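You operate a simulated robot arm through the tools that you are given. There is no shell and no other tool. Be economical: measure what you need, move in short steps, check, and stop when the job is done.

Carry out the task below with a simulated robot arm. There is one attempt and no reset: what you move stays moved.

TASK
Put things in order on the top of the steel bench. At the end: the red hub is on the white number board (marked "56"); the blue hub stands where the orange push tool stood; the orange push tool stands on top of the white sticker sheet (marked "27"); the white paste tub stands where the blue hub stood; the gold hub stands where the white paste tub stood; whatever was shut is shut again. Leave all else as you found it, and nothing knocked over.
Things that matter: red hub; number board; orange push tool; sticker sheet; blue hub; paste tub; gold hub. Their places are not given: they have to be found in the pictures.

It is judged by the outcome, as a careful person would: the job done as asked, and still so three seconds after it is handed in. It fails if anything else is knocked over, pushed out of place, dropped, spilled or broken.

THE ROBOT
A 6-joint arm with a two-finger parallel gripper, fixed in place. Base frame: the origin is at the foot of the arm, x ahead of it, y to its left, z up; the work surface is at about z = 0.88. Lengths are in m, angles in degrees, forces in N, time in s.
With the tool pointing down near the work surface it reaches from about 0.26 to 0.66 m from the base axis. Its first joint turns from -66.0 to 66.0 degrees. Payload 2.9 kg.
Tool frame: the origin (TCP) lies between the finger pads and is the grasp point; the fingertips stand 0.03 m ahead of it; z points along the fingers, y is the line along which they close. The gripper opens to 0.11 m. The fingers are 0.02 m wide and 0.01 m thick; the gripper's body (0.048 by 0.112 m) begins 0.055 m behind the TCP.
Orientation is told as [roll, pitch, yaw] about the base's x, y, z axes, in that order, counted from this pose: with the fingers straight down and closing along the base's y, the tool's x points along the base's -x, its y along +y and its z along -z.

THE INTERFACE
- The arm moves only by the tool nudge_tool. Its argument "increments" is a list of rows, each a list of 7 numbers: the shift along the tool's x, y, z in mm, then the turn, a rotation vector about the tool's x, y, z in degrees, then the gripper command, from -1 (shut) to 1 (fully open), values between in proportion. In form: [[tx, ty, tz, ax, ay, az, gripper], ...]. A call has 1 to 10 rows; each row is the pose to reach, as a shift and turn from the pose commanded when the call began, along the tool's axes at that moment. A row lasts 0.2 s, in which the tool goes at most 0.05 m and 8.6 degrees; a call with a longer step from one row to the next is refused whole, and so is a gripper value outside its range. A pose out of reach is approached as far as the arm can. The call stops where the force on the tool passes 40 N (or 10 N more than at its start, if that is more) or the arm is blocked; 0.2 s more then pass. The fingers move at their own pace (about 0.108 m/s each) and stop on an object; they squeeze with about 40 N. The grip force told is the motor's: it shows also when the fingers shut on nothing. Time passes only in rows, and 0.2 s behind the last, so rows that repeat a pose let the fingers close. It gives the time, the measured TCP pose, the force on the tool (base axes), the opening and the grip force at its end, in the units of the frame above (readings bear some noise).
- Cameras (640 x 400 px; columns grow to the right, rows downward): "scene" is fixed at [0.0793, 0.4309, 1.3924]; the picture's right is [-0.76, -0.65, 0.00], its down [-0.32, 0.38, -0.87] and it looks along [0.57, -0.66, -0.50] (base axes); focal length 325 px, centre (320, 200). "wrist" rides on the gripper at [-0.036, 0, -0.057] in the tool frame; the picture's right is [0.00, -1.00, 0.00], its down [0.97, 0.00, -0.24] and it looks along [0.24, 0.00, 0.97] (tool axes); focal length 218 px, centre (320, 200).
- capture(camera): a new picture of that camera. No time passes.
- locate(camera, pixels): there is no depth. For up to 12 entries [column, row, z] of the newest picture of that camera ("zoom" is the newest enlarged one), the place [x, y] in the base frame at which the ray of that pixel passes the height z, good to about 0.002 m. No time passes.
- close_up(camera, box): a new picture of the part [left, top, right, bottom] of that camera's present view, enlarged. No time passes.
- hand_in(): hands the job in; it is judged then, once.

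Work in short steps. Measure before you move; look again where a grasp or a placing could have gone wrong, and mend it. You have 80 turns and 46 pictures in all, those below and enlarged ones among them. Open the gripper and draw the arm clear of the work before you hand the job in, unless the task says otherwise; then end with one line.

The tools are called after "Request:" as a command line: name --pt "numbers of a row" for each row, then --argument value for the rest, lists and objects as JSON in quotes. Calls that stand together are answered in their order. nudge_tool: Moves the arm, as the interface text tells. Its arguments: {"type":"object","properties":{"increments":{"type":"array","items":{"type":"array","items":{"type":"number"}}}},"required":["increments"]} The other tools are called the same way: capture (camera) takes a picture; locate (camera, pixels) gives the place at which the rays of pixels pass given heights; close_up (camera, box) takes an enlarged picture of a part of a camera's view; hand_in () hands the job in.

At the start:

```text
clock: 0.0
ee_pos: [0.45, -0.0906, 1.2118]
tool_rot: [0.0, 0.1, 0.0]
wrist_force: [-0.4, 0.0, 0.1]
finger_gap: 0.1101
grasp_force: 0.1
```

scene: 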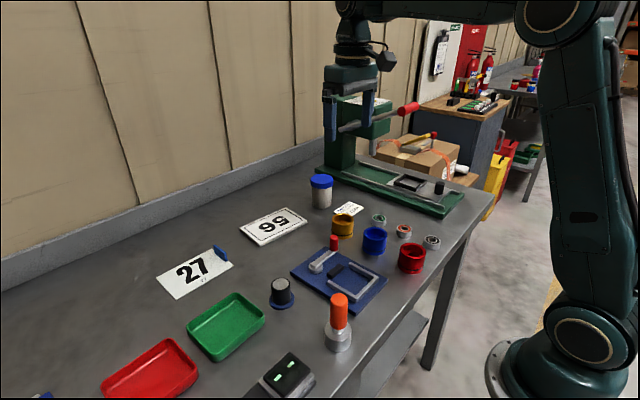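
wrist: 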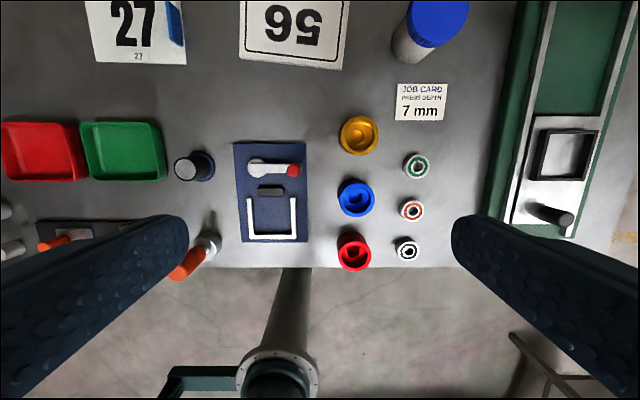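

The scene shows the hubs near (343,224), (374,240) and (411,257), the tub at (321,190), and the push tool at (338,320). I'll enlarge these areas to measure them.

Request:
close_up --camera "scene" --box '[290, 160, 450, 280]'

Request:
close_up --camera "scene" --box '[140, 200, 380, 360]'

Request:
close_up --camera "wrist" --box '[80, 0, 480, 290]'

```text
3.33 times, centred on (370, 220) of scene
```

zoom: 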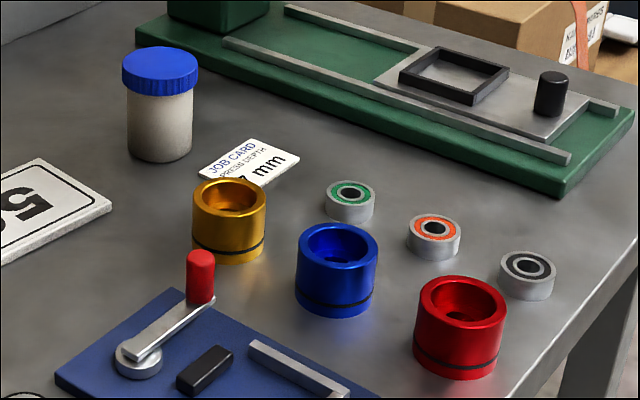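

```text
2.50 times, centred on (260, 280) of scene
```

zoom: 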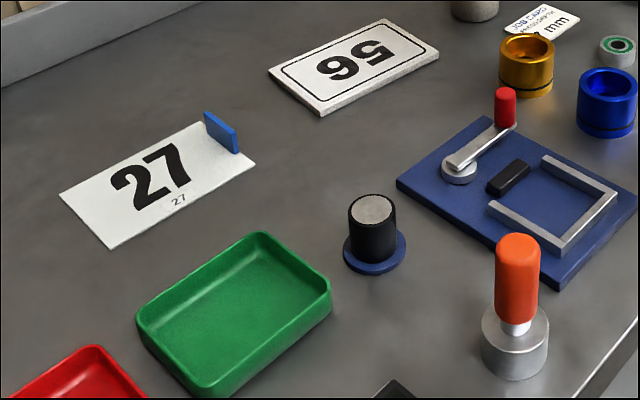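

```text
1.38 times, centred on (280, 145) of wrist
```

zoom: 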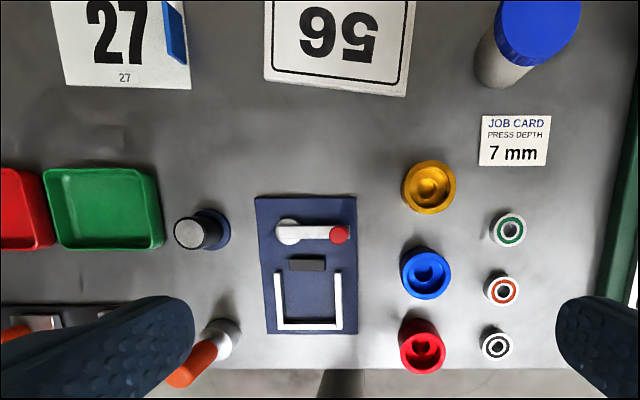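

I'll locate the bottom centres at table height, the tops at trial heights, and the sheet and board corners.

Request:
locate --camera "scene" --pixels '[[342.7, 232.9, 0.88], [375, 248.8, 0.88], [411, 266.8, 0.88], [321.7, 204.4, 0.88], [337.6, 344, 0.88], [342.7, 219.1, 0.91], [375.4, 233.8, 0.91], [412.6, 250, 0.91], [321.7, 178.6, 0.95], [340, 298, 0.97], [342.7, 219.1, 0.92], [375.4, 233.8, 0.92]]'

Request:
locate --camera "wrist" --pixels '[[358, 135, 0.92], [355.5, 198.5, 0.92], [354, 254, 0.92], [440, 18, 0.97], [210, 243, 0.89], [186, 65, 0.88], [97, 62, 0.88], [239, 55, 0.885], [342, 70, 0.885], [349, 2, 0.885], [240, 2, 0.885], [182, 46, 0.88]]'

Request:
locate --camera "scene" --pixels '[[156, 277, 0.88], [176.5, 299, 0.88], [233.5, 264.5, 0.88], [214, 247, 0.88], [239.5, 228, 0.885], [260.5, 245, 0.885], [307.5, 221, 0.885], [286, 208, 0.885], [214, 255, 0.88], [228, 261.5, 0.88]]'

```text
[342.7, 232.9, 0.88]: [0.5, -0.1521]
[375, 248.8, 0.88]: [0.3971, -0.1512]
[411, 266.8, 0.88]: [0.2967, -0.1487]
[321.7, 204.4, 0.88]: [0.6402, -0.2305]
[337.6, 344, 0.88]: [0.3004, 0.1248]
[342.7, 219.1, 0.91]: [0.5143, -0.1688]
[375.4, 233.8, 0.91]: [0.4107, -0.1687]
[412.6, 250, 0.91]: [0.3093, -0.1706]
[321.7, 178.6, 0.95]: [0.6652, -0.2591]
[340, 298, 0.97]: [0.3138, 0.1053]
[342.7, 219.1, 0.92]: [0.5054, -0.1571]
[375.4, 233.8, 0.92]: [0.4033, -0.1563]
```

```text
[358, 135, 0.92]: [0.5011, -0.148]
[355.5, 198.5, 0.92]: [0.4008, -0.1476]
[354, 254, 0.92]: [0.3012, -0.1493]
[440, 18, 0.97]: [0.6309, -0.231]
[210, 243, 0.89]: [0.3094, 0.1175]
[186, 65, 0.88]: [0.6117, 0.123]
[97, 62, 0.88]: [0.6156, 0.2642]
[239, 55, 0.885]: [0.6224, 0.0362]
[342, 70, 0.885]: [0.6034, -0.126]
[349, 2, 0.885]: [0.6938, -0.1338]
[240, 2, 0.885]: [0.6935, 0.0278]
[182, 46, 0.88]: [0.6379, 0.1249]
```

```text
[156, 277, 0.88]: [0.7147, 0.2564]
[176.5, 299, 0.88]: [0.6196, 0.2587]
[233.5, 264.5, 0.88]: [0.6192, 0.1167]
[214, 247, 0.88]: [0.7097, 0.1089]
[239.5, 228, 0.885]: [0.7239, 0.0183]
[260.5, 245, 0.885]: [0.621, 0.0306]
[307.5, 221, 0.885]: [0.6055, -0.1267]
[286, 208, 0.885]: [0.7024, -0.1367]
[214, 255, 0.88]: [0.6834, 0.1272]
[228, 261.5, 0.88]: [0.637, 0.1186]
```

Measured positions:
- Gold hub at (0.50,-0.15), blue at (0.40,-0.15), red at (0.30,-0.15), each about 44 mm tall.
- Tub at (0.64,-0.231), about 90 mm tall.
- Push tool at (0.30,0.125), about 115 mm tall.

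I'll start with the push tool. I'm moving above it with the fingers tilted 18° outward, because its target is at the edge of reach.

Request:
nudge_tool --pt "25 36 20 0 -3 0 1" --pt "50 72 40 0 -6 0 1" --pt "75 108 61 0 -9 0 1" --pt "100 144 81 0 -12 0 1" --pt "125 180 101 0 -15 0 1" --pt "150 216 122 0 -18 0 1"

Request:
capture --camera "wrist"

Request:
capture --camera "scene"

```text
clock: 1.4
ee_pos: [0.3, 0.1269, 1.0886]
tool_rot: [0.0, -18.1, -0.1]
wrist_force: [-0.9, 0.6, 0.3]
finger_gap: 0.1103
grasp_force: 0.2
```

```text
40 pictures are left
```

wrist: 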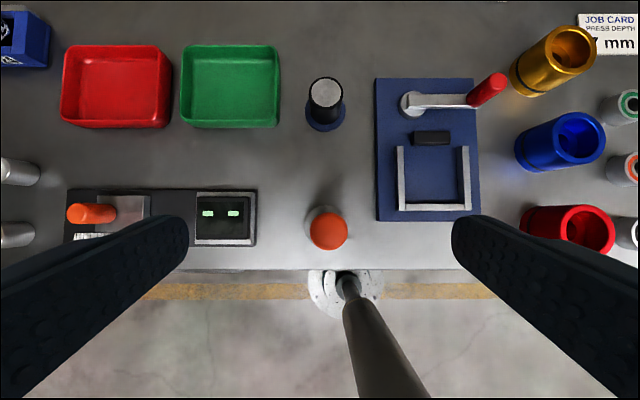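

```text
39 pictures are left
```

scene: 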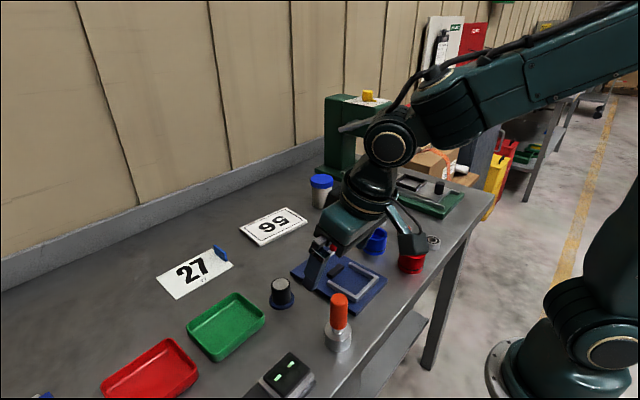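

Handle top is at wrist (328,232) and the base is around (325,220). I'll locate both.

Request:
locate --camera "wrist" --pixels '[[328, 231, 0.99], [328, 231, 1.0], [325, 222, 0.9], [325.5, 103, 0.88], [190, 218, 0.9], [258, 218, 0.9], [376, 200, 0.89]]'

Request:
locate --camera "scene" --pixels '[[337.6, 344, 0.88], [339, 301, 0.99], [338, 325, 0.91]]'

Request:
close_up --camera "wrist" --box '[260, 160, 400, 260]'

```text
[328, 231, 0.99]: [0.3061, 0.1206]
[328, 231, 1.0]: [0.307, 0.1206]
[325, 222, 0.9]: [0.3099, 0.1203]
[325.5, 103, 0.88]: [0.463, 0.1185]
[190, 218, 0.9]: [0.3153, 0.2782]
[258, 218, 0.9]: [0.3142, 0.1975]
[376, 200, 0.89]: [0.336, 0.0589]
```

```text
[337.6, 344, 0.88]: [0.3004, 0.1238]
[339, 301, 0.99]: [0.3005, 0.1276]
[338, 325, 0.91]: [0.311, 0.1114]
```

```text
4.00 times, centred on (330, 210) of wrist
```

zoom: 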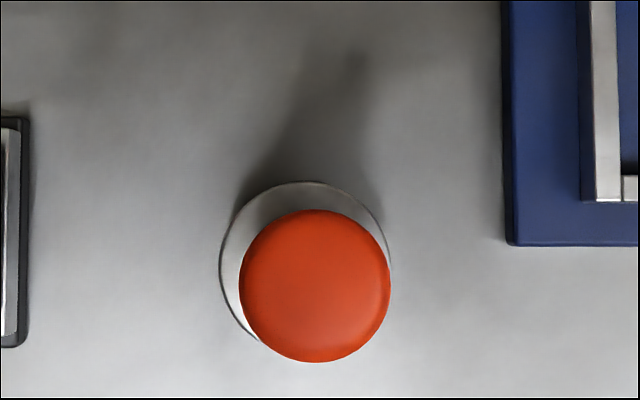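

The push tool is at about (0.304,0.121). I'll descend to z = 0.965 around the handle and close.

Request:
nudge_tool --pt "-3.8 -6 1 0 0 0 1" --pt "9 -6 40 0 0 0 1" --pt "21 -6 79 0 0 0 1" --pt "34.5 -6 119 0 0 0 1" --pt "34.5 -6 119 0 0 0 1" --pt "34.5 -6 119 0 0 0 -1" --pt "34.5 -6 119 0 0 0 -1" --pt "34.5 -6 119 0 0 0 -1"

Request:
capture --camera "scene"

```text
clock: 3.2
ee_pos: [0.3031, 0.1181, 0.9649]
tool_rot: [0.0, -18.0, 0.0]
wrist_force: [-0.8, 0.1, 0.0]
finger_gap: 0.0291
grasp_force: 40.5
```

```text
37 pictures are left
```

scene: 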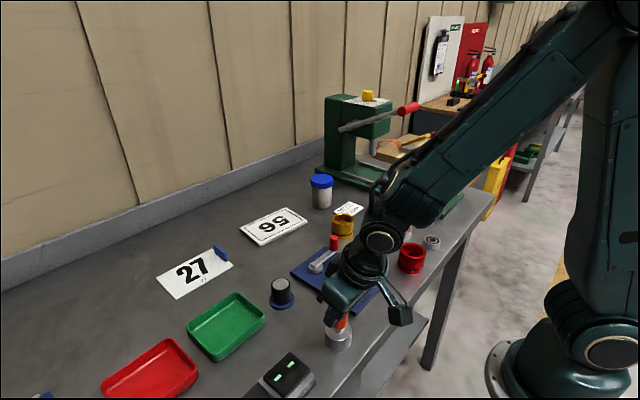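

Handle gripped (gap 0.029). I'll lift 120 mm straight up, then travel toward the sheet.

Request:
nudge_tool --pt "-3 0 -9.5 0 0 0 -1" --pt "-15 0 -47 0 0 0 -1" --pt "-27 0 -83 0 0 0 -1" --pt "-37 0 -114 0 0 0 -1"

Request:
nudge_tool --pt "-41 9.5 13 0 0 0 -1" --pt "-82 19 26.5 0 0 0 -1" --pt "-123 28.5 40 0 0 0 -1" --pt "-164 38 53 0 0 0 -1" --pt "-204 47.5 66 0 0 0 -1" --pt "-245 57 79.5 0 0 0 -1" --pt "-286 66.5 93 0 0 0 -1" --pt "-327 76 106 0 0 0 -1"

Request:
capture --camera "scene"

Request:
capture --camera "wrist"

```text
clock: 4.2
ee_pos: [0.3046, 0.12, 1.0838]
tool_rot: [0.0, -18.0, -0.1]
wrist_force: [0.3, -0.5, -1.3]
finger_gap: 0.0293
grasp_force: 39.8
```

```text
clock: 6.0
ee_pos: [0.6464, 0.1964, 1.0868]
tool_rot: [0.0, -17.9, 0.1]
wrist_force: [1.2, -0.2, -1.8]
finger_gap: 0.0291
grasp_force: 40.3
```

```text
36 pictures are left
```

scene: 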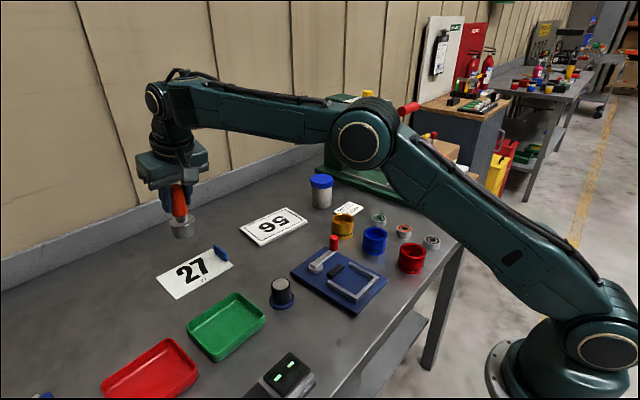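

```text
35 pictures are left
```

wrist: 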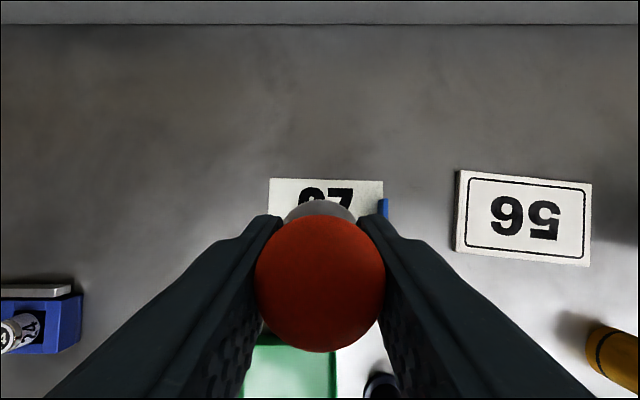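

The arm reaches with ease. I'll check the sheet and board positions from here before lowering.

Request:
locate --camera "wrist" --pixels '[[271, 178, 0.88], [383, 181, 0.88], [460, 170, 0.888], [592, 185, 0.888], [589, 264, 0.888], [456, 249, 0.888], [382, 199, 0.9], [389, 199, 0.9]]'

Request:
close_up --camera "scene" --box '[140, 170, 320, 310]'

```text
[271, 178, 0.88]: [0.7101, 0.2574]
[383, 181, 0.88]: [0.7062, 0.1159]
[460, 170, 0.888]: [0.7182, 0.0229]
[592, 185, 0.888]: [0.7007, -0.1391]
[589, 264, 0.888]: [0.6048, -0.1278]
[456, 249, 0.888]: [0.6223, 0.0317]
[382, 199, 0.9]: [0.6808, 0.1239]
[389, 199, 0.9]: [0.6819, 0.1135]
```

```text
2.86 times, centred on (230, 240) of scene
```

zoom: 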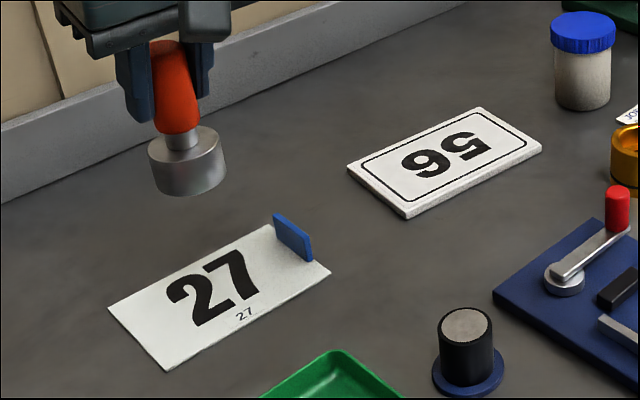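

The sheet is centred at about (0.663,0.187). I'll lower to about 3 mm above contact at (0.660,0.190).

Request:
nudge_tool --pt "-12.4 -6 4 0 0 0 -1" --pt "0 -6 42 0 0 0 -1" --pt "12 -6 80 0 0 0 -1" --pt "20 -6 104 0 0 0 -1" --pt "23.5 -6 114.3 0 0 0 -1" --pt "23.5 -6 114.3 0 0 0 -1"

Request:
close_up --camera "scene" --box '[140, 200, 280, 310]'

```text
clock: 7.4
ee_pos: [0.6602, 0.1907, 0.9709]
tool_rot: [0.0, -18.0, 0.0]
wrist_force: [-0.4, 0.6, -0.7]
finger_gap: 0.0294
grasp_force: 39.6
```

```text
3.64 times, centred on (210, 255) of scene
```

zoom: 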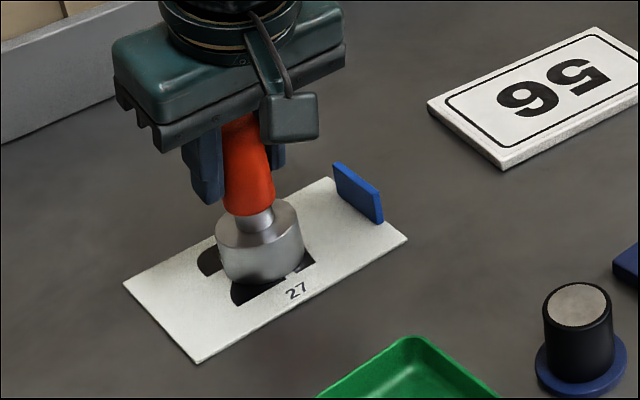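

It is nearly down, so I'll creep lower and watch the force.

Request:
nudge_tool --pt "0.3 0 1 0 0 0 -1" --pt "0.6 0 2 0 0 0 -1" --pt "0.9 0 3 0 0 0 -1" --pt "0.9 0 3 0 0 0 -1"

```text
clock: 8.4
ee_pos: [0.6606, 0.1911, 0.9686]
tool_rot: [0.1, -18.3, 0.0]
wrist_force: [-1.7, 4.3, 19.3]
finger_gap: 0.0288
grasp_force: 40.2
```

Contact made at 19 N. I'll open and retreat along the tool axis.

Request:
nudge_tool --pt "0 0 2 0 0 0 0.2" --pt "0 0 2 0 0 0 0.2" --pt "0 0 -20 0 0 0 0.2" --pt "0 0 -65 0 0 0 0.2" --pt "0 0 -110 0 0 0 0.2"

Request:
close_up --camera "scene" --box '[140, 200, 280, 310]'

```text
clock: 9.6
ee_pos: [0.626, 0.1897, 1.0714]
tool_rot: [0.0, -18.0, -0.1]
wrist_force: [-0.2, 1.1, -0.2]
finger_gap: 0.0663
grasp_force: 0.1
```

```text
3.64 times, centred on (210, 255) of scene
```

zoom: 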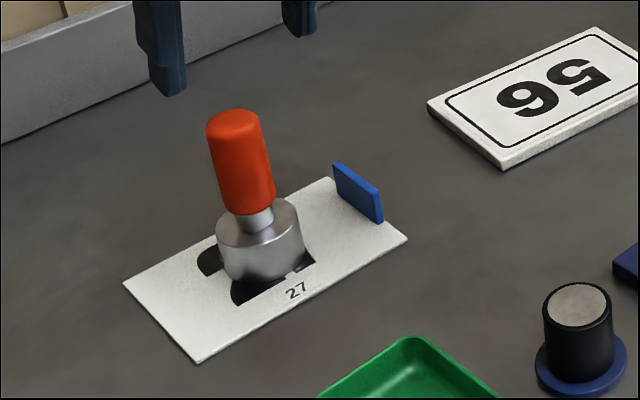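

The push tool stands on the sheet. Next is the blue hub, so I'm moving above (0.40,-0.15).

Request:
nudge_tool --pt "24.3 -37.7 -6.7 0 0 0 0.6" --pt "48.6 -75.4 -13.4 0 0 0 0.6" --pt "72.9 -113.2 -20.2 0 0 0 0.6" --pt "97.2 -150.9 -26.9 0 0 0 0.6" --pt "121.4 -188.6 -33.6 0 0 0 0.6" --pt "145.7 -226.3 -40.3 0 0 0 0.6" --pt "170 -264 -47 0 0 0 0.6" --pt "194.3 -301.8 -53.8 0 0 0 0.6" --pt "218.6 -339.5 -60.5 0 0 0 0.6"

Request:
capture --camera "wrist"

```text
clock: 11.6
ee_pos: [0.3998, -0.151, 1.0614]
tool_rot: [-0.1, -18.0, 0.1]
wrist_force: [0.3, 0.7, 0.3]
finger_gap: 0.0877
grasp_force: 0.0
```

```text
31 pictures are left
```

wrist: 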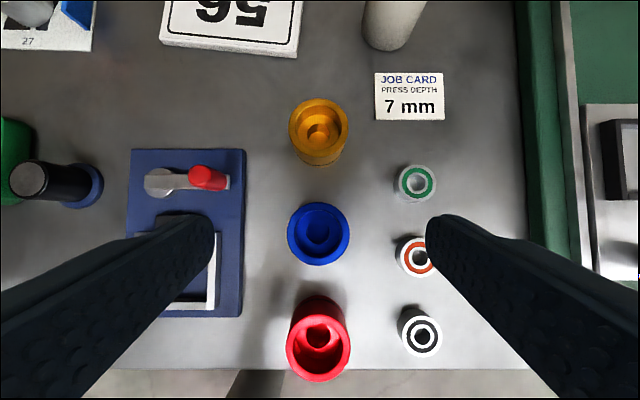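

I'll locate the hub tops, bearings, tub bottom and press base edge in this view.

Request:
locate --camera "wrist" --pixels '[[319, 231, 0.925], [319, 127, 0.925], [319, 350, 0.925], [418, 182, 0.895], [418, 257, 0.895], [421, 335, 0.895], [288, 231, 0.925], [350, 231, 0.925], [390, 32, 0.88], [522, 120, 0.89], [444, 97, 0.88], [228, 185, 0.93]]'

```text
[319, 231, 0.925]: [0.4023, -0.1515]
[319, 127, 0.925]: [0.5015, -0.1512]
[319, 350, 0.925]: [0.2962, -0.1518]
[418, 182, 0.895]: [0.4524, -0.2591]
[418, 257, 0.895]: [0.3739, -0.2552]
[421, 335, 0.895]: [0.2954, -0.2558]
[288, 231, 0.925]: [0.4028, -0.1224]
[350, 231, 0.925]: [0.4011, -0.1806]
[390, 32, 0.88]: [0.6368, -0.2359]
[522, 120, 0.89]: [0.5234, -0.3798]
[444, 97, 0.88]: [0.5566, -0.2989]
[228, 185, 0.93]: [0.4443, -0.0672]
```

Blue hub is at (0.401,-0.151) with a radius of about 0.029. I'll descend to z = 0.917 and close.

Request:
nudge_tool --pt "14 -0.5 45 0 0 0 0.6" --pt "28 -0.5 90 0 0 0 0.6" --pt "40 -0.5 125 0 0 0 0.6" --pt "43.5 -0.5 137 0 0 0 0.6" --pt "43.5 -0.5 137 0 0 0 0.6" --pt "43.5 -0.5 137 0 0 0 -1" --pt "43.5 -0.5 137 0 0 0 -1" --pt "43.5 -0.5 137 0 0 0 -1"

Request:
nudge_tool --pt "-6 0 -19 0 0 0 -1" --pt "-18 0 -57 0 0 0 -1" --pt "-31 0 -95 0 0 0 -1"

Request:
capture --camera "scene"

```text
clock: 13.4
ee_pos: [0.3997, -0.1528, 0.9176]
tool_rot: [0.0, -18.0, 0.0]
wrist_force: [0.8, -0.6, -0.5]
finger_gap: 0.0569
grasp_force: 39.7
```

```text
clock: 14.2
ee_pos: [0.402, -0.1514, 1.0189]
tool_rot: [0.1, -17.9, 0.0]
wrist_force: [-1.0, -0.3, -4.2]
finger_gap: 0.057
grasp_force: 40.0
```

```text
30 pictures are left
```

scene: 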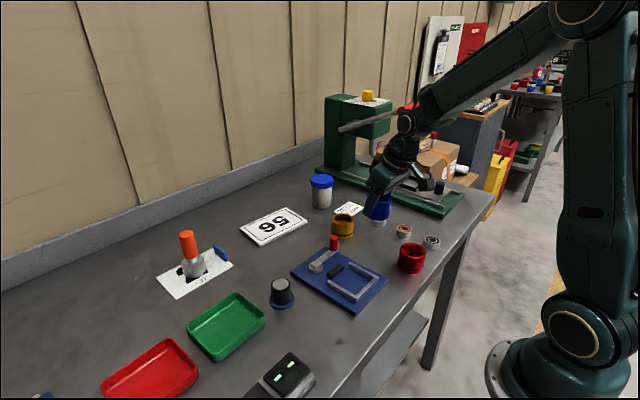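

Held and lifted. I'm carrying it over to (0.304,0.121).

Request:
nudge_tool --pt "13.2 38.8 -4.3 0 0 0 -1" --pt "26.4 77.6 -8.6 0 0 0 -1" --pt "39.5 116.4 -12.9 0 0 0 -1" --pt "52.7 155.2 -17.1 0 0 0 -1" --pt "65.9 194 -21.4 0 0 0 -1" --pt "79 232.7 -25.7 0 0 0 -1" --pt "92.2 271.5 -30 0 0 0 -1" --pt "92.2 271.5 -30 0 0 0 -1"

Request:
capture --camera "wrist"

```text
clock: 16.0
ee_pos: [0.3028, 0.1215, 1.0189]
tool_rot: [0.0, -18.0, -0.1]
wrist_force: [0.2, 0.6, -3.3]
finger_gap: 0.0571
grasp_force: 40.2
```

```text
29 pictures are left
```

wrist: 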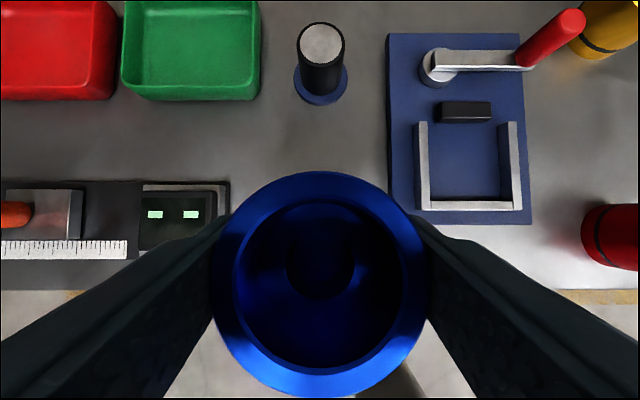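

Clear on both sides, so I'll lower it to about 2 mm above contact and then creep.

Request:
nudge_tool --pt "13 0 41 0 0 0 -1" --pt "26 0 80 0 0 0 -1" --pt "30 0 92 0 0 0 -1" --pt "30.3 0 93 0 0 0 -1" --pt "30.6 0 94 0 0 0 -1" --pt "30.9 0 95 0 0 0 -1" --pt "30.9 0 95 0 0 0 -1"

```text
clock: 17.6
ee_pos: [0.3023, 0.1213, 0.9187]
tool_rot: [0.1, -18.0, -0.1]
wrist_force: [-9.9, -0.4, 31.0]
finger_gap: 0.0571
grasp_force: 40.3
```

Contact at 31 N. I'll open moderately and rise along the tool axis.

Request:
nudge_tool --pt "-0.6 0 -2 0 0 0 0.4" --pt "-0.6 0 -2 0 0 0 0.4" --pt "0 0 -30 0 0 0 0.4" --pt "0 0 -75 0 0 0 0.4" --pt "0 0 -120 0 0 0 0.4"

Request:
capture --camera "scene"

```text
clock: 18.8
ee_pos: [0.2677, 0.1197, 1.0323]
tool_rot: [0.0, -18.0, 0.0]
wrist_force: [-0.6, 0.6, 0.3]
finger_gap: 0.0771
grasp_force: 0.1
```

```text
28 pictures are left
```

scene: 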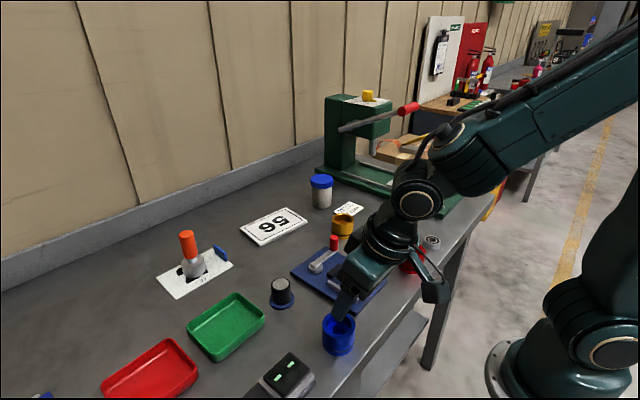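

Blue hub placed. Before planning the tub grasp I need the gripper's side geometry (the pod near (437,290)) and the tub in detail.

Request:
close_up --camera "scene" --box '[310, 190, 470, 370]'

Request:
close_up --camera "scene" --box '[295, 160, 375, 220]'

```text
2.22 times, centred on (390, 280) of scene
```

zoom: 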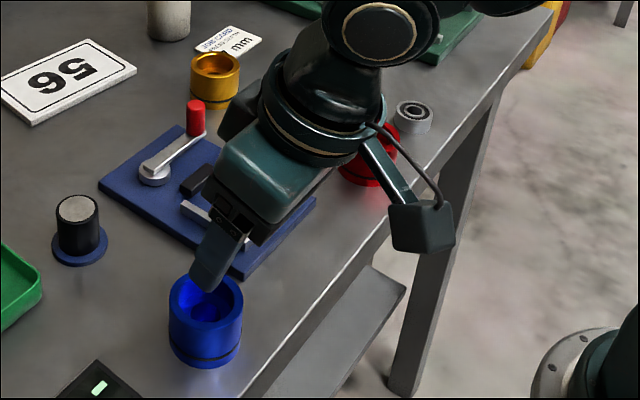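

```text
6.67 times, centred on (335, 190) of scene
```

zoom: 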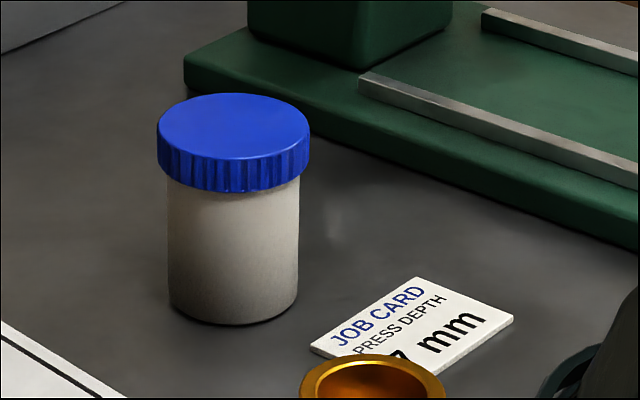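

The pod hangs on the inner side of the tool, so I'll keep tilts moderate. I'll locate the press extents near the tub for clearance.

Request:
locate --camera "scene" --pixels '[[314.6, 171, 0.89], [383, 200, 0.89], [325, 165, 0.91], [342, 170, 0.91], [408, 108, 1.15], [408, 108, 1.05], [408, 108, 1.25], [323, 97, 1.1], [321.5, 180, 0.969], [339.5, 128, 1.1]]'

```text
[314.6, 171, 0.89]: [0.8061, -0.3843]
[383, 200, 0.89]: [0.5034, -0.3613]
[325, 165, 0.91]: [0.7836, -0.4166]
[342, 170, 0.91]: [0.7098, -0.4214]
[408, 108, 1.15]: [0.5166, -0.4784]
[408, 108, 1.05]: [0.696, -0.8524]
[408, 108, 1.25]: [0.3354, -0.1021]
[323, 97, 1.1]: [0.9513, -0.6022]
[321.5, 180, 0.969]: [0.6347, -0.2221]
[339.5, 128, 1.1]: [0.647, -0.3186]
```

Press parts are all beyond y < -0.36, so there is clearance. Next is the red hub at (0.299,-0.150).

Request:
nudge_tool --pt "-4.8 -38.6 0 0 0 0 0.6" --pt "-9.6 -77.3 0 0 0 0 0.6" --pt "-14.4 -115.9 0 0 0 0 0.6" --pt "-19.2 -154.6 0 0 0 0 0.6" --pt "-24 -193.2 0 0 0 0 0.6" --pt "-28.8 -231.9 0 0 0 0 0.6" --pt "-33.5 -270.5 0 0 0 0 0.6" --pt "-33.5 -270.5 0 0 0 0 0.6"

Request:
capture --camera "wrist"

```text
clock: 20.6
ee_pos: [0.2999, -0.1519, 1.0415]
tool_rot: [-0.1, -18.0, 0.1]
wrist_force: [-0.4, -0.3, -0.5]
finger_gap: 0.0879
grasp_force: 0.1
```

```text
25 pictures are left
```

wrist: 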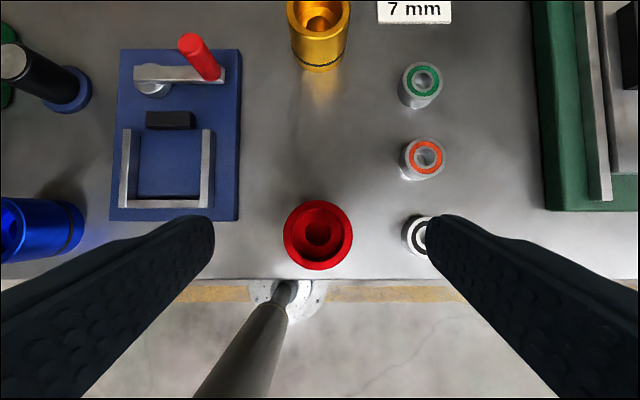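

Request:
locate --camera "wrist" --pixels '[[318, 235, 0.924], [284, 235, 0.924], [352, 235, 0.924]]'

```text
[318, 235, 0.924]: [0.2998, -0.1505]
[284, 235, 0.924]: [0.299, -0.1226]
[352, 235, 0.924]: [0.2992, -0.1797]
```

Red hub is at (0.300,-0.151), directly below. I'll descend, grip and lift.

Request:
nudge_tool --pt "13 -0.5 40 0 0 0 0.6" --pt "26 -0.5 80 0 0 0 0.6" --pt "35 -0.5 108 0 0 0 0.6" --pt "37.5 -0.5 118 0 0 0 0.6" --pt "37.5 -0.5 118 0 0 0 0.6" --pt "37.5 -0.5 118 0 0 0 -1" --pt "37.5 -0.5 118 0 0 0 -1" --pt "37.5 -0.5 118 0 0 0 -1"

Request:
nudge_tool --pt "-6 0 -19 0 0 0 -1" --pt "-20 0 -60 0 0 0 -1" --pt "-34 0 -105 0 0 0 -1" --pt "-40 0 -124 0 0 0 -1"

```text
clock: 22.4
ee_pos: [0.2992, -0.1495, 0.9177]
tool_rot: [-0.1, -18.0, 0.0]
wrist_force: [0.6, 0.4, 0.3]
finger_gap: 0.0578
grasp_force: 39.5
```

```text
clock: 23.4
ee_pos: [0.301, -0.15, 1.0475]
tool_rot: [0.0, -18.1, 0.0]
wrist_force: [-0.2, -0.8, -3.2]
finger_gap: 0.0576
grasp_force: 40.0
```

Held. I'm travelling to above the board, toward (0.658,-0.052).

Request:
nudge_tool --pt "-37.8 10.9 12.3 0 0 0 -1" --pt "-75.7 21.9 24.6 0 0 0 -1" --pt "-113.5 32.8 36.9 0 0 0 -1" --pt "-151.3 43.8 49.2 0 0 0 -1" --pt "-189.2 54.7 61.4 0 0 0 -1" --pt "-227 65.7 73.7 0 0 0 -1" --pt "-264.8 76.6 86 0 0 0 -1" --pt "-302.7 87.6 98.3 0 0 0 -1" --pt "-340.5 98.5 110.6 0 0 0 -1" --pt "-340.5 98.5 110.6 0 0 0 -1"

Request:
close_up --camera "scene" --box '[210, 150, 350, 260]'

```text
clock: 25.6
ee_pos: [0.6598, -0.0502, 1.0484]
tool_rot: [0.0, -17.9, 0.0]
wrist_force: [-0.1, 0.3, -3.0]
finger_gap: 0.0575
grasp_force: 40.4
```

```text
3.64 times, centred on (280, 205) of scene
```

zoom: 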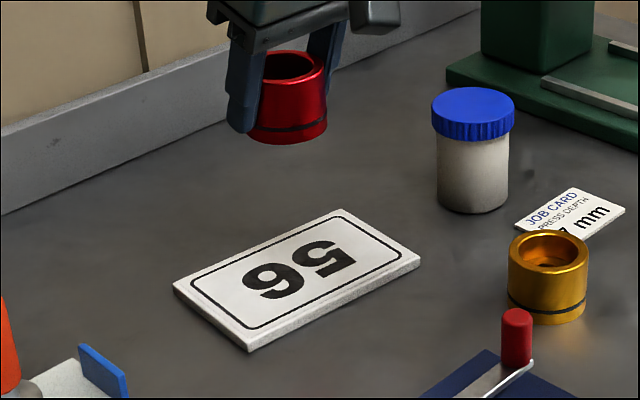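

It's over the board. I'll lower to just above it, then creep to contact.

Request:
nudge_tool --pt "12 0 38 0 0 0 -1" --pt "24 0 76 0 0 0 -1" --pt "34 0 107 0 0 0 -1" --pt "35 0 109.4 0 0 0 -1" --pt "35.6 0 111.4 0 0 0 -1" --pt "36.2 0 113 0 0 0 -1" --pt "36.7 0 114.4 0 0 0 -1" --pt "36.7 0 114.4 0 0 0 -1"

```text
clock: 27.4
ee_pos: [0.6576, -0.0515, 0.9273]
tool_rot: [-0.1, -18.0, 0.0]
wrist_force: [-0.7, -0.4, -3.8]
finger_gap: 0.0576
grasp_force: 39.8
```

Request:
nudge_tool --pt "0.3 0 1 0 0 0 -1" --pt "0.6 0 2 0 0 0 -1" --pt "0.9 0 3 0 0 0 -1" --pt "0.9 0 3 0 0 0 -1"

```text
clock: 28.4
ee_pos: [0.6583, -0.0507, 0.9266]
tool_rot: [0.1, -18.3, 0.0]
wrist_force: [-4.5, 2.4, 19.3]
finger_gap: 0.0578
grasp_force: 39.8
```

Contact at 19 N. I'll release and retreat.

Request:
nudge_tool --pt "-0.6 0 -1 0 0 0 0.5" --pt "-0.6 0 -1 0 0 0 0.5" --pt "0 0 -30 0 0 0 0.5" --pt "0 0 -75 0 0 0 0.5" --pt "0 0 -120 0 0 0 0.5" --pt "0 0 -160 0 0 0 0.5"

Request:
capture --camera "scene"

```text
clock: 29.8
ee_pos: [0.6061, -0.0514, 1.0776]
tool_rot: [0.1, -17.9, 0.0]
wrist_force: [0.4, 0.6, -0.4]
finger_gap: 0.0827
grasp_force: 0.0
```

```text
23 pictures are left
```

scene: 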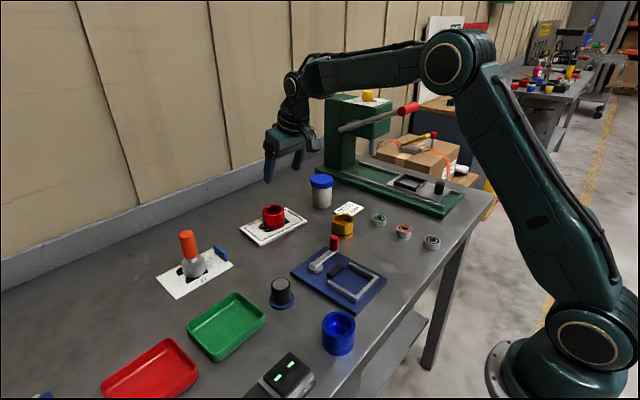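

Red hub is on the board. I'm moving above the tub next to measure it.

Request:
nudge_tool --pt "-1.5 -5 -15 0 0 0 0.8" --pt "-3.6 -45 -30.4 0 0 0 0.8" --pt "-3.6 -90 -30.4 0 0 0 0.8" --pt "-3.6 -135 -30.4 0 0 0 0.8" --pt "-3.6 -178 -30.4 0 0 0 0.8" --pt "-3.6 -178 -30.4 0 0 0 0.8"

Request:
capture --camera "wrist"

```text
clock: 31.2
ee_pos: [0.6026, -0.2315, 1.1057]
tool_rot: [0.0, -18.0, -0.1]
wrist_force: [-0.7, 0.6, -0.6]
finger_gap: 0.0992
grasp_force: 0.1
```

```text
22 pictures are left
```

wrist: 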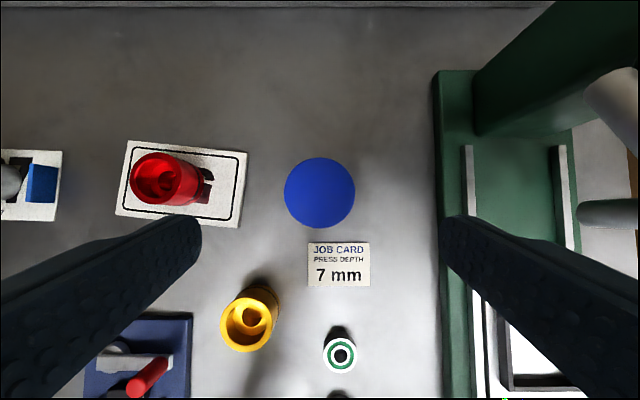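

Request:
locate --camera "wrist" --pixels '[[320, 192, 0.967], [284, 192, 0.967], [355, 192, 0.967], [320, 158, 0.967], [320, 228, 0.967], [436, 150, 0.9], [247, 190, 0.888], [640, 100, 1.1], [580, 212, 1.1]]'

```text
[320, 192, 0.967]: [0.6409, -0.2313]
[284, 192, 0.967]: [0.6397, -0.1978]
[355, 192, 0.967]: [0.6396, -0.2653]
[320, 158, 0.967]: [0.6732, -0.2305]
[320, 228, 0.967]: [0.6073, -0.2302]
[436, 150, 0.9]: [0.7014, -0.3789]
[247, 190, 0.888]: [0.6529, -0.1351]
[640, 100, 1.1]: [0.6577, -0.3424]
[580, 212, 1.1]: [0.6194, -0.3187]
```

Tub is centred at (0.640,-0.231) with a lid diameter of 0.067. I'll descend and grip at z = 0.94, then test-lift by a few mm to see whether lid and body rise together.

Request:
nudge_tool --pt "3.3 -1 42 0 0 0 0.8" --pt "6.7 -1 85 0 0 0 0.8" --pt "10 -1 128 0 0 0 0.8" --pt "12.5 -1 160 0 0 0 0.8" --pt "13.3 -1 170 0 0 0 0.8" --pt "13.3 -1 170 0 0 0 0.8" --pt "13.3 -1 170 0 0 0 -1" --pt "13.3 -1 170 0 0 0 -1" --pt "13.3 -1 170 0 0 0 -1"

Request:
nudge_tool --pt "-1 0 -3 0 0 0 -1" --pt "-2.5 0 -7.6 0 0 0 -1"

Request:
close_up --camera "scene" --box '[275, 140, 375, 220]'

```text
clock: 33.2
ee_pos: [0.6408, -0.2313, 0.9428]
tool_rot: [0.0, -18.0, 0.0]
wrist_force: [0.8, 0.7, 0.3]
finger_gap: 0.0647
grasp_force: 39.8
```

```text
clock: 33.8
ee_pos: [0.6405, -0.2302, 0.9498]
tool_rot: [0.0, -17.9, 0.0]
wrist_force: [-0.5, 0.6, -3.1]
finger_gap: 0.0648
grasp_force: 39.9
```

```text
5.00 times, centred on (325, 180) of scene
```

zoom: 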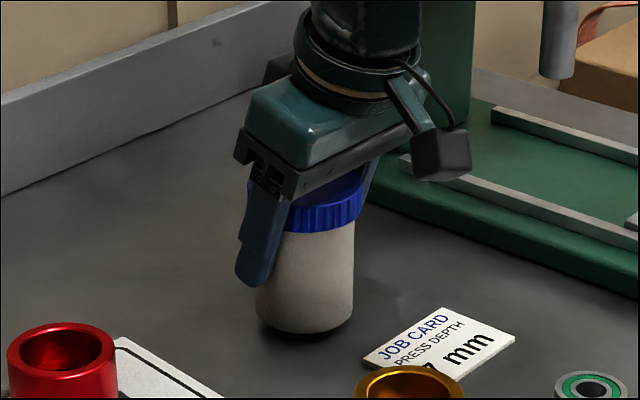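

The body rose with the lid, so it is one piece. I'll lift 90 mm more and carry it to (0.401,-0.151).

Request:
nudge_tool --pt "-9 0 -28 0 0 0 -1" --pt "-18.5 0 -57 0 0 0 -1" --pt "-27.8 0 -85.6 0 0 0 -1"

Request:
nudge_tool --pt "32 11.5 -10.6 0 0 0 -1" --pt "65 23 -21.1 0 0 0 -1" --pt "97.5 34.5 -31.7 0 0 0 -1" --pt "130 46 -42.2 0 0 0 -1" --pt "162.5 57.5 -52.8 0 0 0 -1" --pt "195 69 -63.3 0 0 0 -1" --pt "227.3 80.5 -73.9 0 0 0 -1" --pt "227.3 80.5 -73.9 0 0 0 -1"

Request:
capture --camera "scene"

```text
clock: 34.6
ee_pos: [0.6421, -0.2286, 1.0382]
tool_rot: [0.0, -18.0, 0.0]
wrist_force: [0.0, -1.1, -2.6]
finger_gap: 0.0645
grasp_force: 40.6
```

```text
clock: 36.4
ee_pos: [0.4042, -0.1492, 1.0398]
tool_rot: [0.1, -18.1, 0.0]
wrist_force: [-0.2, 0.1, -2.2]
finger_gap: 0.0649
grasp_force: 39.9
```

```text
20 pictures are left
```

scene: 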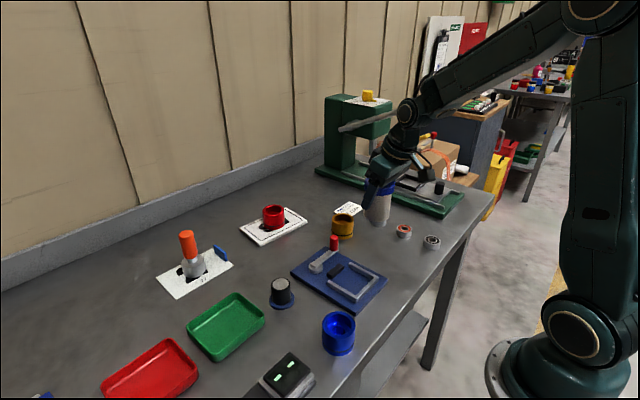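

Tub is over the blue hub's spot. I'll lower it, then creep to contact.

Request:
nudge_tool --pt "14 0 38 0 0 0 -1" --pt "25 0 70 0 0 0 -1" --pt "30.5 0 87 0 0 0 -1" --pt "31 0 88.8 0 0 0 -1" --pt "31.3 0 89.8 0 0 0 -1" --pt "31.6 0 90.8 0 0 0 -1" --pt "31.6 0 90.8 0 0 0 -1"

```text
clock: 38.0
ee_pos: [0.4, -0.1493, 0.9433]
tool_rot: [0.0, -18.0, -0.1]
wrist_force: [0.2, -0.1, -3.1]
finger_gap: 0.0645
grasp_force: 40.5
```

Request:
nudge_tool --pt "0.3 0 1 0 0 0 -1" --pt "0.6 0 2 0 0 0 -1" --pt "0.9 0 3 0 0 0 -1" --pt "0.9 0 3 0 0 0 -1"

```text
clock: 39.0
ee_pos: [0.4015, -0.1498, 0.9411]
tool_rot: [0.0, -18.1, 0.1]
wrist_force: [-7.2, 2.4, 19.9]
finger_gap: 0.0647
grasp_force: 40.1
```

Contact made. I'll release and retreat.

Request:
nudge_tool --pt "-0.6 0 -1 0 0 0 0.6" --pt "-0.6 0 -1 0 0 0 0.6" --pt "-0.6 0 -1 0 0 0 0.6" --pt "0 0 -30 0 0 0 0.6" --pt "0 0 -75 0 0 0 0.6" --pt "0 0 -120 0 0 0 0.6"

Request:
capture --camera "scene"

```text
clock: 40.4
ee_pos: [0.3633, -0.1499, 1.0531]
tool_rot: [0.0, -18.0, 0.0]
wrist_force: [0.0, 0.2, 0.2]
finger_gap: 0.0881
grasp_force: 0.0
```

```text
19 pictures are left
```

scene: 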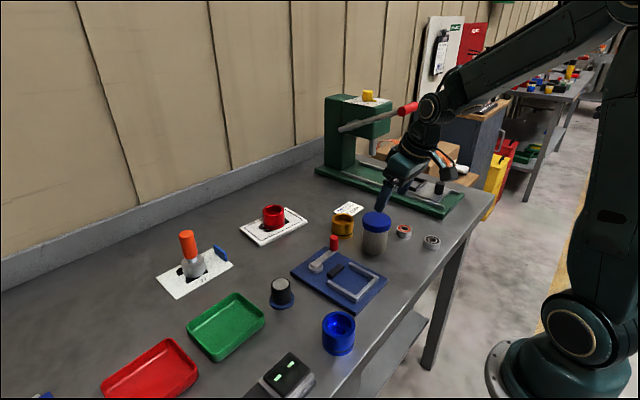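

Tub placed. For the gold hub I'll reduce the tilt to 13° so the pod on the inner side clears the tub by about 2 cm. I'm moving above (0.501,-0.151).

Request:
nudge_tool --pt "-36 0 1 0 1.2 0 0.6" --pt "-72 -1 2 0 2.5 0 0.6" --pt "-108 -1.5 3.5 0 3.8 0 0.6" --pt "-143.6 -1.5 4.6 0 5 0 0.6" --pt "-143.6 -1.5 4.6 0 5 0 0.6"

Request:
capture --camera "wrist"

Request:
close_up --camera "scene" --box '[300, 110, 460, 260]'

```text
clock: 41.6
ee_pos: [0.5016, -0.1516, 1.0944]
tool_rot: [0.0, -12.9, 0.0]
wrist_force: [0.5, 0.2, -0.3]
finger_gap: 0.088
grasp_force: 0.0
```

```text
18 pictures are left
```

wrist: 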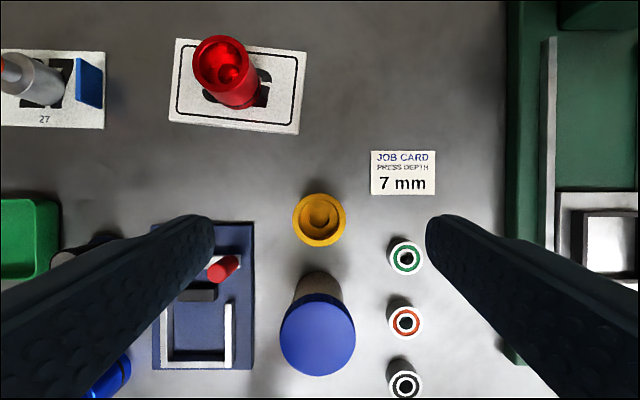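

```text
2.67 times, centred on (380, 185) of scene
```

zoom: 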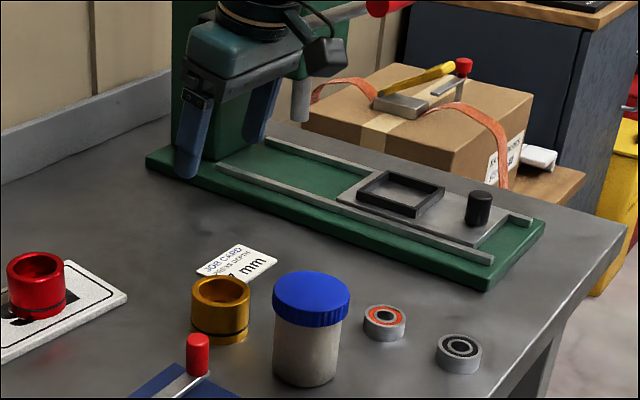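

The pod model is confirmed: its bottom is about 70 mm above the TCP. I'll locate the gold and tub tops.

Request:
locate --camera "wrist" --pixels '[[319.5, 219, 0.924], [318, 337, 0.967], [345, 219, 0.924], [293, 219, 0.924]]'

```text
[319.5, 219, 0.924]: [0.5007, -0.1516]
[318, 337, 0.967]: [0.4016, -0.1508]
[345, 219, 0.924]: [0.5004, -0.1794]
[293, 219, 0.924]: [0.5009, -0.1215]
```

Both are where expected. I'll descend straight to z = 0.922 and grip.

Request:
nudge_tool --pt "10 0 43 0 0 0 0.6" --pt "20 0 86 0 0 0 0.6" --pt "30 0 130 0 0 0 0.6" --pt "36 0 156 0 0 0 0.6" --pt "38.5 0 166.6 0 0 0 0.6" --pt "38.5 0 166.6 0 0 0 0.6" --pt "38.5 0 166.6 0 0 0 -1" --pt "38.5 0 166.6 0 0 0 -1" --pt "38.5 0 166.6 0 0 0 -1"

Request:
nudge_tool --pt "-4.5 0 -19.5 0 0 0 -1" --pt "-13.5 0 -58 0 0 0 -1" --pt "-22.5 0 -97 0 0 0 -1"

Request:
capture --camera "scene"

```text
clock: 43.6
ee_pos: [0.5021, -0.15, 0.9218]
tool_rot: [0.0, -13.0, -0.1]
wrist_force: [0.3, -0.4, 0.6]
finger_gap: 0.0579
grasp_force: 40.1
```

```text
clock: 44.4
ee_pos: [0.5016, -0.1511, 1.0217]
tool_rot: [-0.1, -13.0, 0.0]
wrist_force: [-0.7, 0.7, -2.6]
finger_gap: 0.0578
grasp_force: 40.3
```

```text
16 pictures are left
```

scene: 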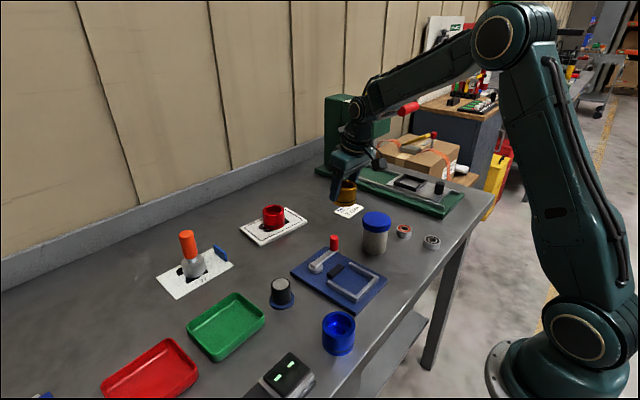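

Held. I'm carrying it to above (0.640,-0.231).

Request:
nudge_tool --pt "-34 -20 7.8 0 0 0 -1" --pt "-68 -40 15.6 0 0 0 -1" --pt "-102 -60 23.5 0 0 0 -1" --pt "-135.4 -80 31.3 0 0 0 -1" --pt "-135.4 -80 31.3 0 0 0 -1"

Request:
nudge_tool --pt "9 0 40 0 0 0 -1" --pt "18 0 79 0 0 0 -1" --pt "21.5 0 93 0 0 0 -1" --pt "21.5 0 93 0 0 0 -1"

```text
clock: 45.6
ee_pos: [0.6417, -0.2305, 1.0232]
tool_rot: [-0.1, -12.9, -0.1]
wrist_force: [0.0, -0.4, -2.4]
finger_gap: 0.0573
grasp_force: 40.5
```

```text
clock: 46.6
ee_pos: [0.6441, -0.2303, 0.9251]
tool_rot: [0.0, -13.0, -0.1]
wrist_force: [0.0, 0.8, -2.5]
finger_gap: 0.0576
grasp_force: 39.9
```

It's near the surface and reach is fine. I'll shift 2 mm inward and creep to contact.

Request:
nudge_tool --pt "2.2 0 0.5 0 0 0 -1" --pt "2.4 0 1.5 0 0 0 -1" --pt "2.6 0 2.5 0 0 0 -1" --pt "2.8 0 3.5 0 0 0 -1" --pt "3 0 4.5 0 0 0 -1" --pt "3 0 4.5 0 0 0 -1"

```text
clock: 48.0
ee_pos: [0.6404, -0.2312, 0.9215]
tool_rot: [0.0, -13.1, 0.0]
wrist_force: [-0.3, -0.1, -3.2]
finger_gap: 0.0577
grasp_force: 39.7
```

Request:
nudge_tool --pt "0.2 0 0.8 0 0 0 -1" --pt "0.4 0 1.6 0 0 0 -1" --pt "0.6 0 2.4 0 0 0 -1" --pt "0.6 0 2.4 0 0 0 -1"

```text
clock: 49.0
ee_pos: [0.6393, -0.2308, 0.9225]
tool_rot: [-0.2, -13.1, 0.0]
wrist_force: [-4.0, 4.1, 14.2]
finger_gap: 0.0576
grasp_force: 39.7
```

Contact at 14 N. I'll release and retreat.

Request:
nudge_tool --pt "0 0 -0.5 0 0 0 0.5" --pt "0 0 -0.5 0 0 0 0.5" --pt "0 0 -30 0 0 0 0.5" --pt "0 0 -75 0 0 0 0.5" --pt "0 0 -120 0 0 0 0.5" --pt "0 0 -165 0 0 0 0.5" --pt "0 0 -210 0 0 0 0.5"

Request:
capture --camera "scene"

Request:
capture --camera "wrist"

```text
clock: 50.6
ee_pos: [0.5932, -0.2325, 1.1253]
tool_rot: [0.0, -13.0, 0.0]
wrist_force: [-0.3, -0.3, 0.4]
finger_gap: 0.0826
grasp_force: 0.0
```

```text
15 pictures are left
```

scene: 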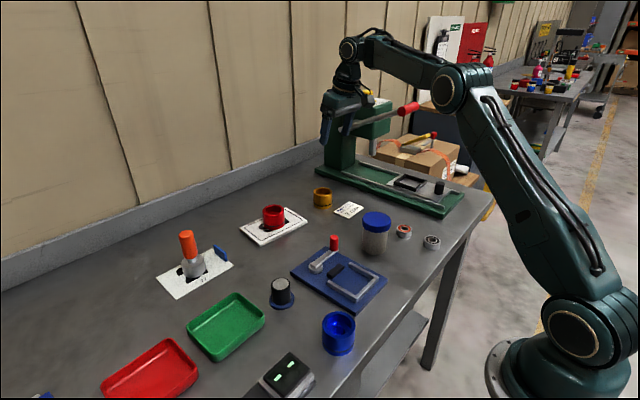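

```text
14 pictures are left
```

wrist: 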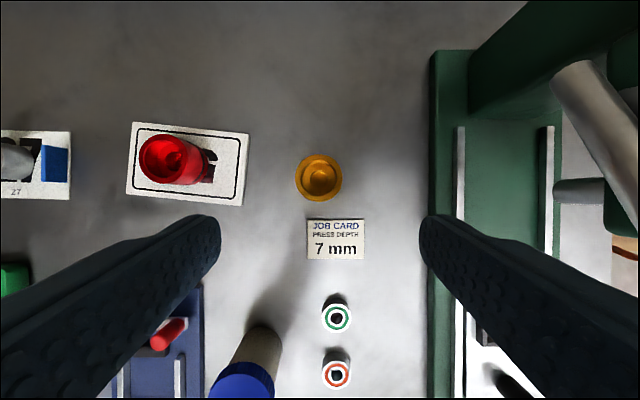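

Everything is in place. I'll draw the arm clear and verify the final positions.

Request:
nudge_tool --pt "10 40 -20 0 0 0 1" --pt "25 80 -45 0 0 0 1" --pt "50 110 -70 0 0 0 1" --pt "80 140 -80 0 0 0 1" --pt "110 140 -80 0 0 0 1"

Request:
capture --camera "scene"

Request:
close_up --camera "scene" --box '[140, 170, 440, 360]'

Request:
locate --camera "scene" --pixels '[[339, 322, 0.924], [322.5, 192, 0.924], [376, 219, 0.967], [273, 210, 0.932]]'

```text
clock: 51.8
ee_pos: [0.4671, -0.0903, 1.1783]
tool_rot: [0.0, -13.0, 0.1]
wrist_force: [-0.4, 0.2, 0.5]
finger_gap: 0.1102
grasp_force: 0.0
```

```text
13 pictures are left
```

scene: 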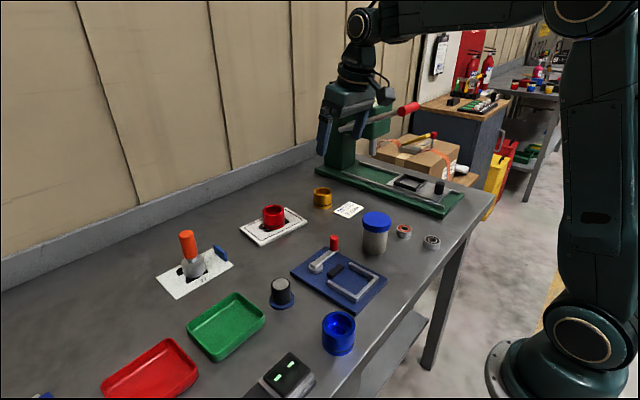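

```text
2.11 times, centred on (290, 265) of scene
```

zoom: 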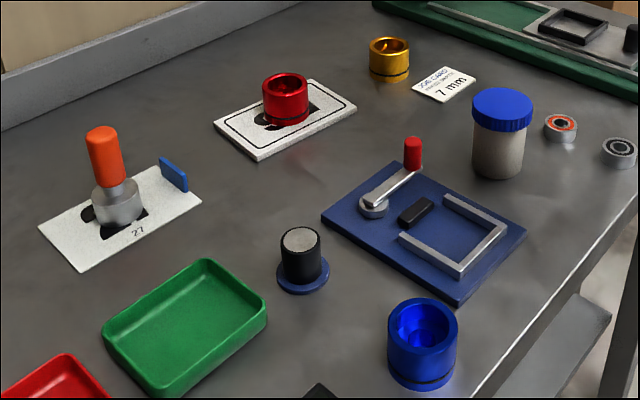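

```text
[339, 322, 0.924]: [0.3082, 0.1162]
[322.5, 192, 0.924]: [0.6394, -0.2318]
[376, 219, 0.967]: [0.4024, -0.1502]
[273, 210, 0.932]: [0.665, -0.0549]
```

All five items stand where asked, nothing else looks disturbed, and the arm is clear with the gripper open. I'm handing in.

Request:
hand_in

```text
The job is handed in.
```

All five items are in their asked-for places, nothing was knocked over, and the tub's lid stayed shut throughout.
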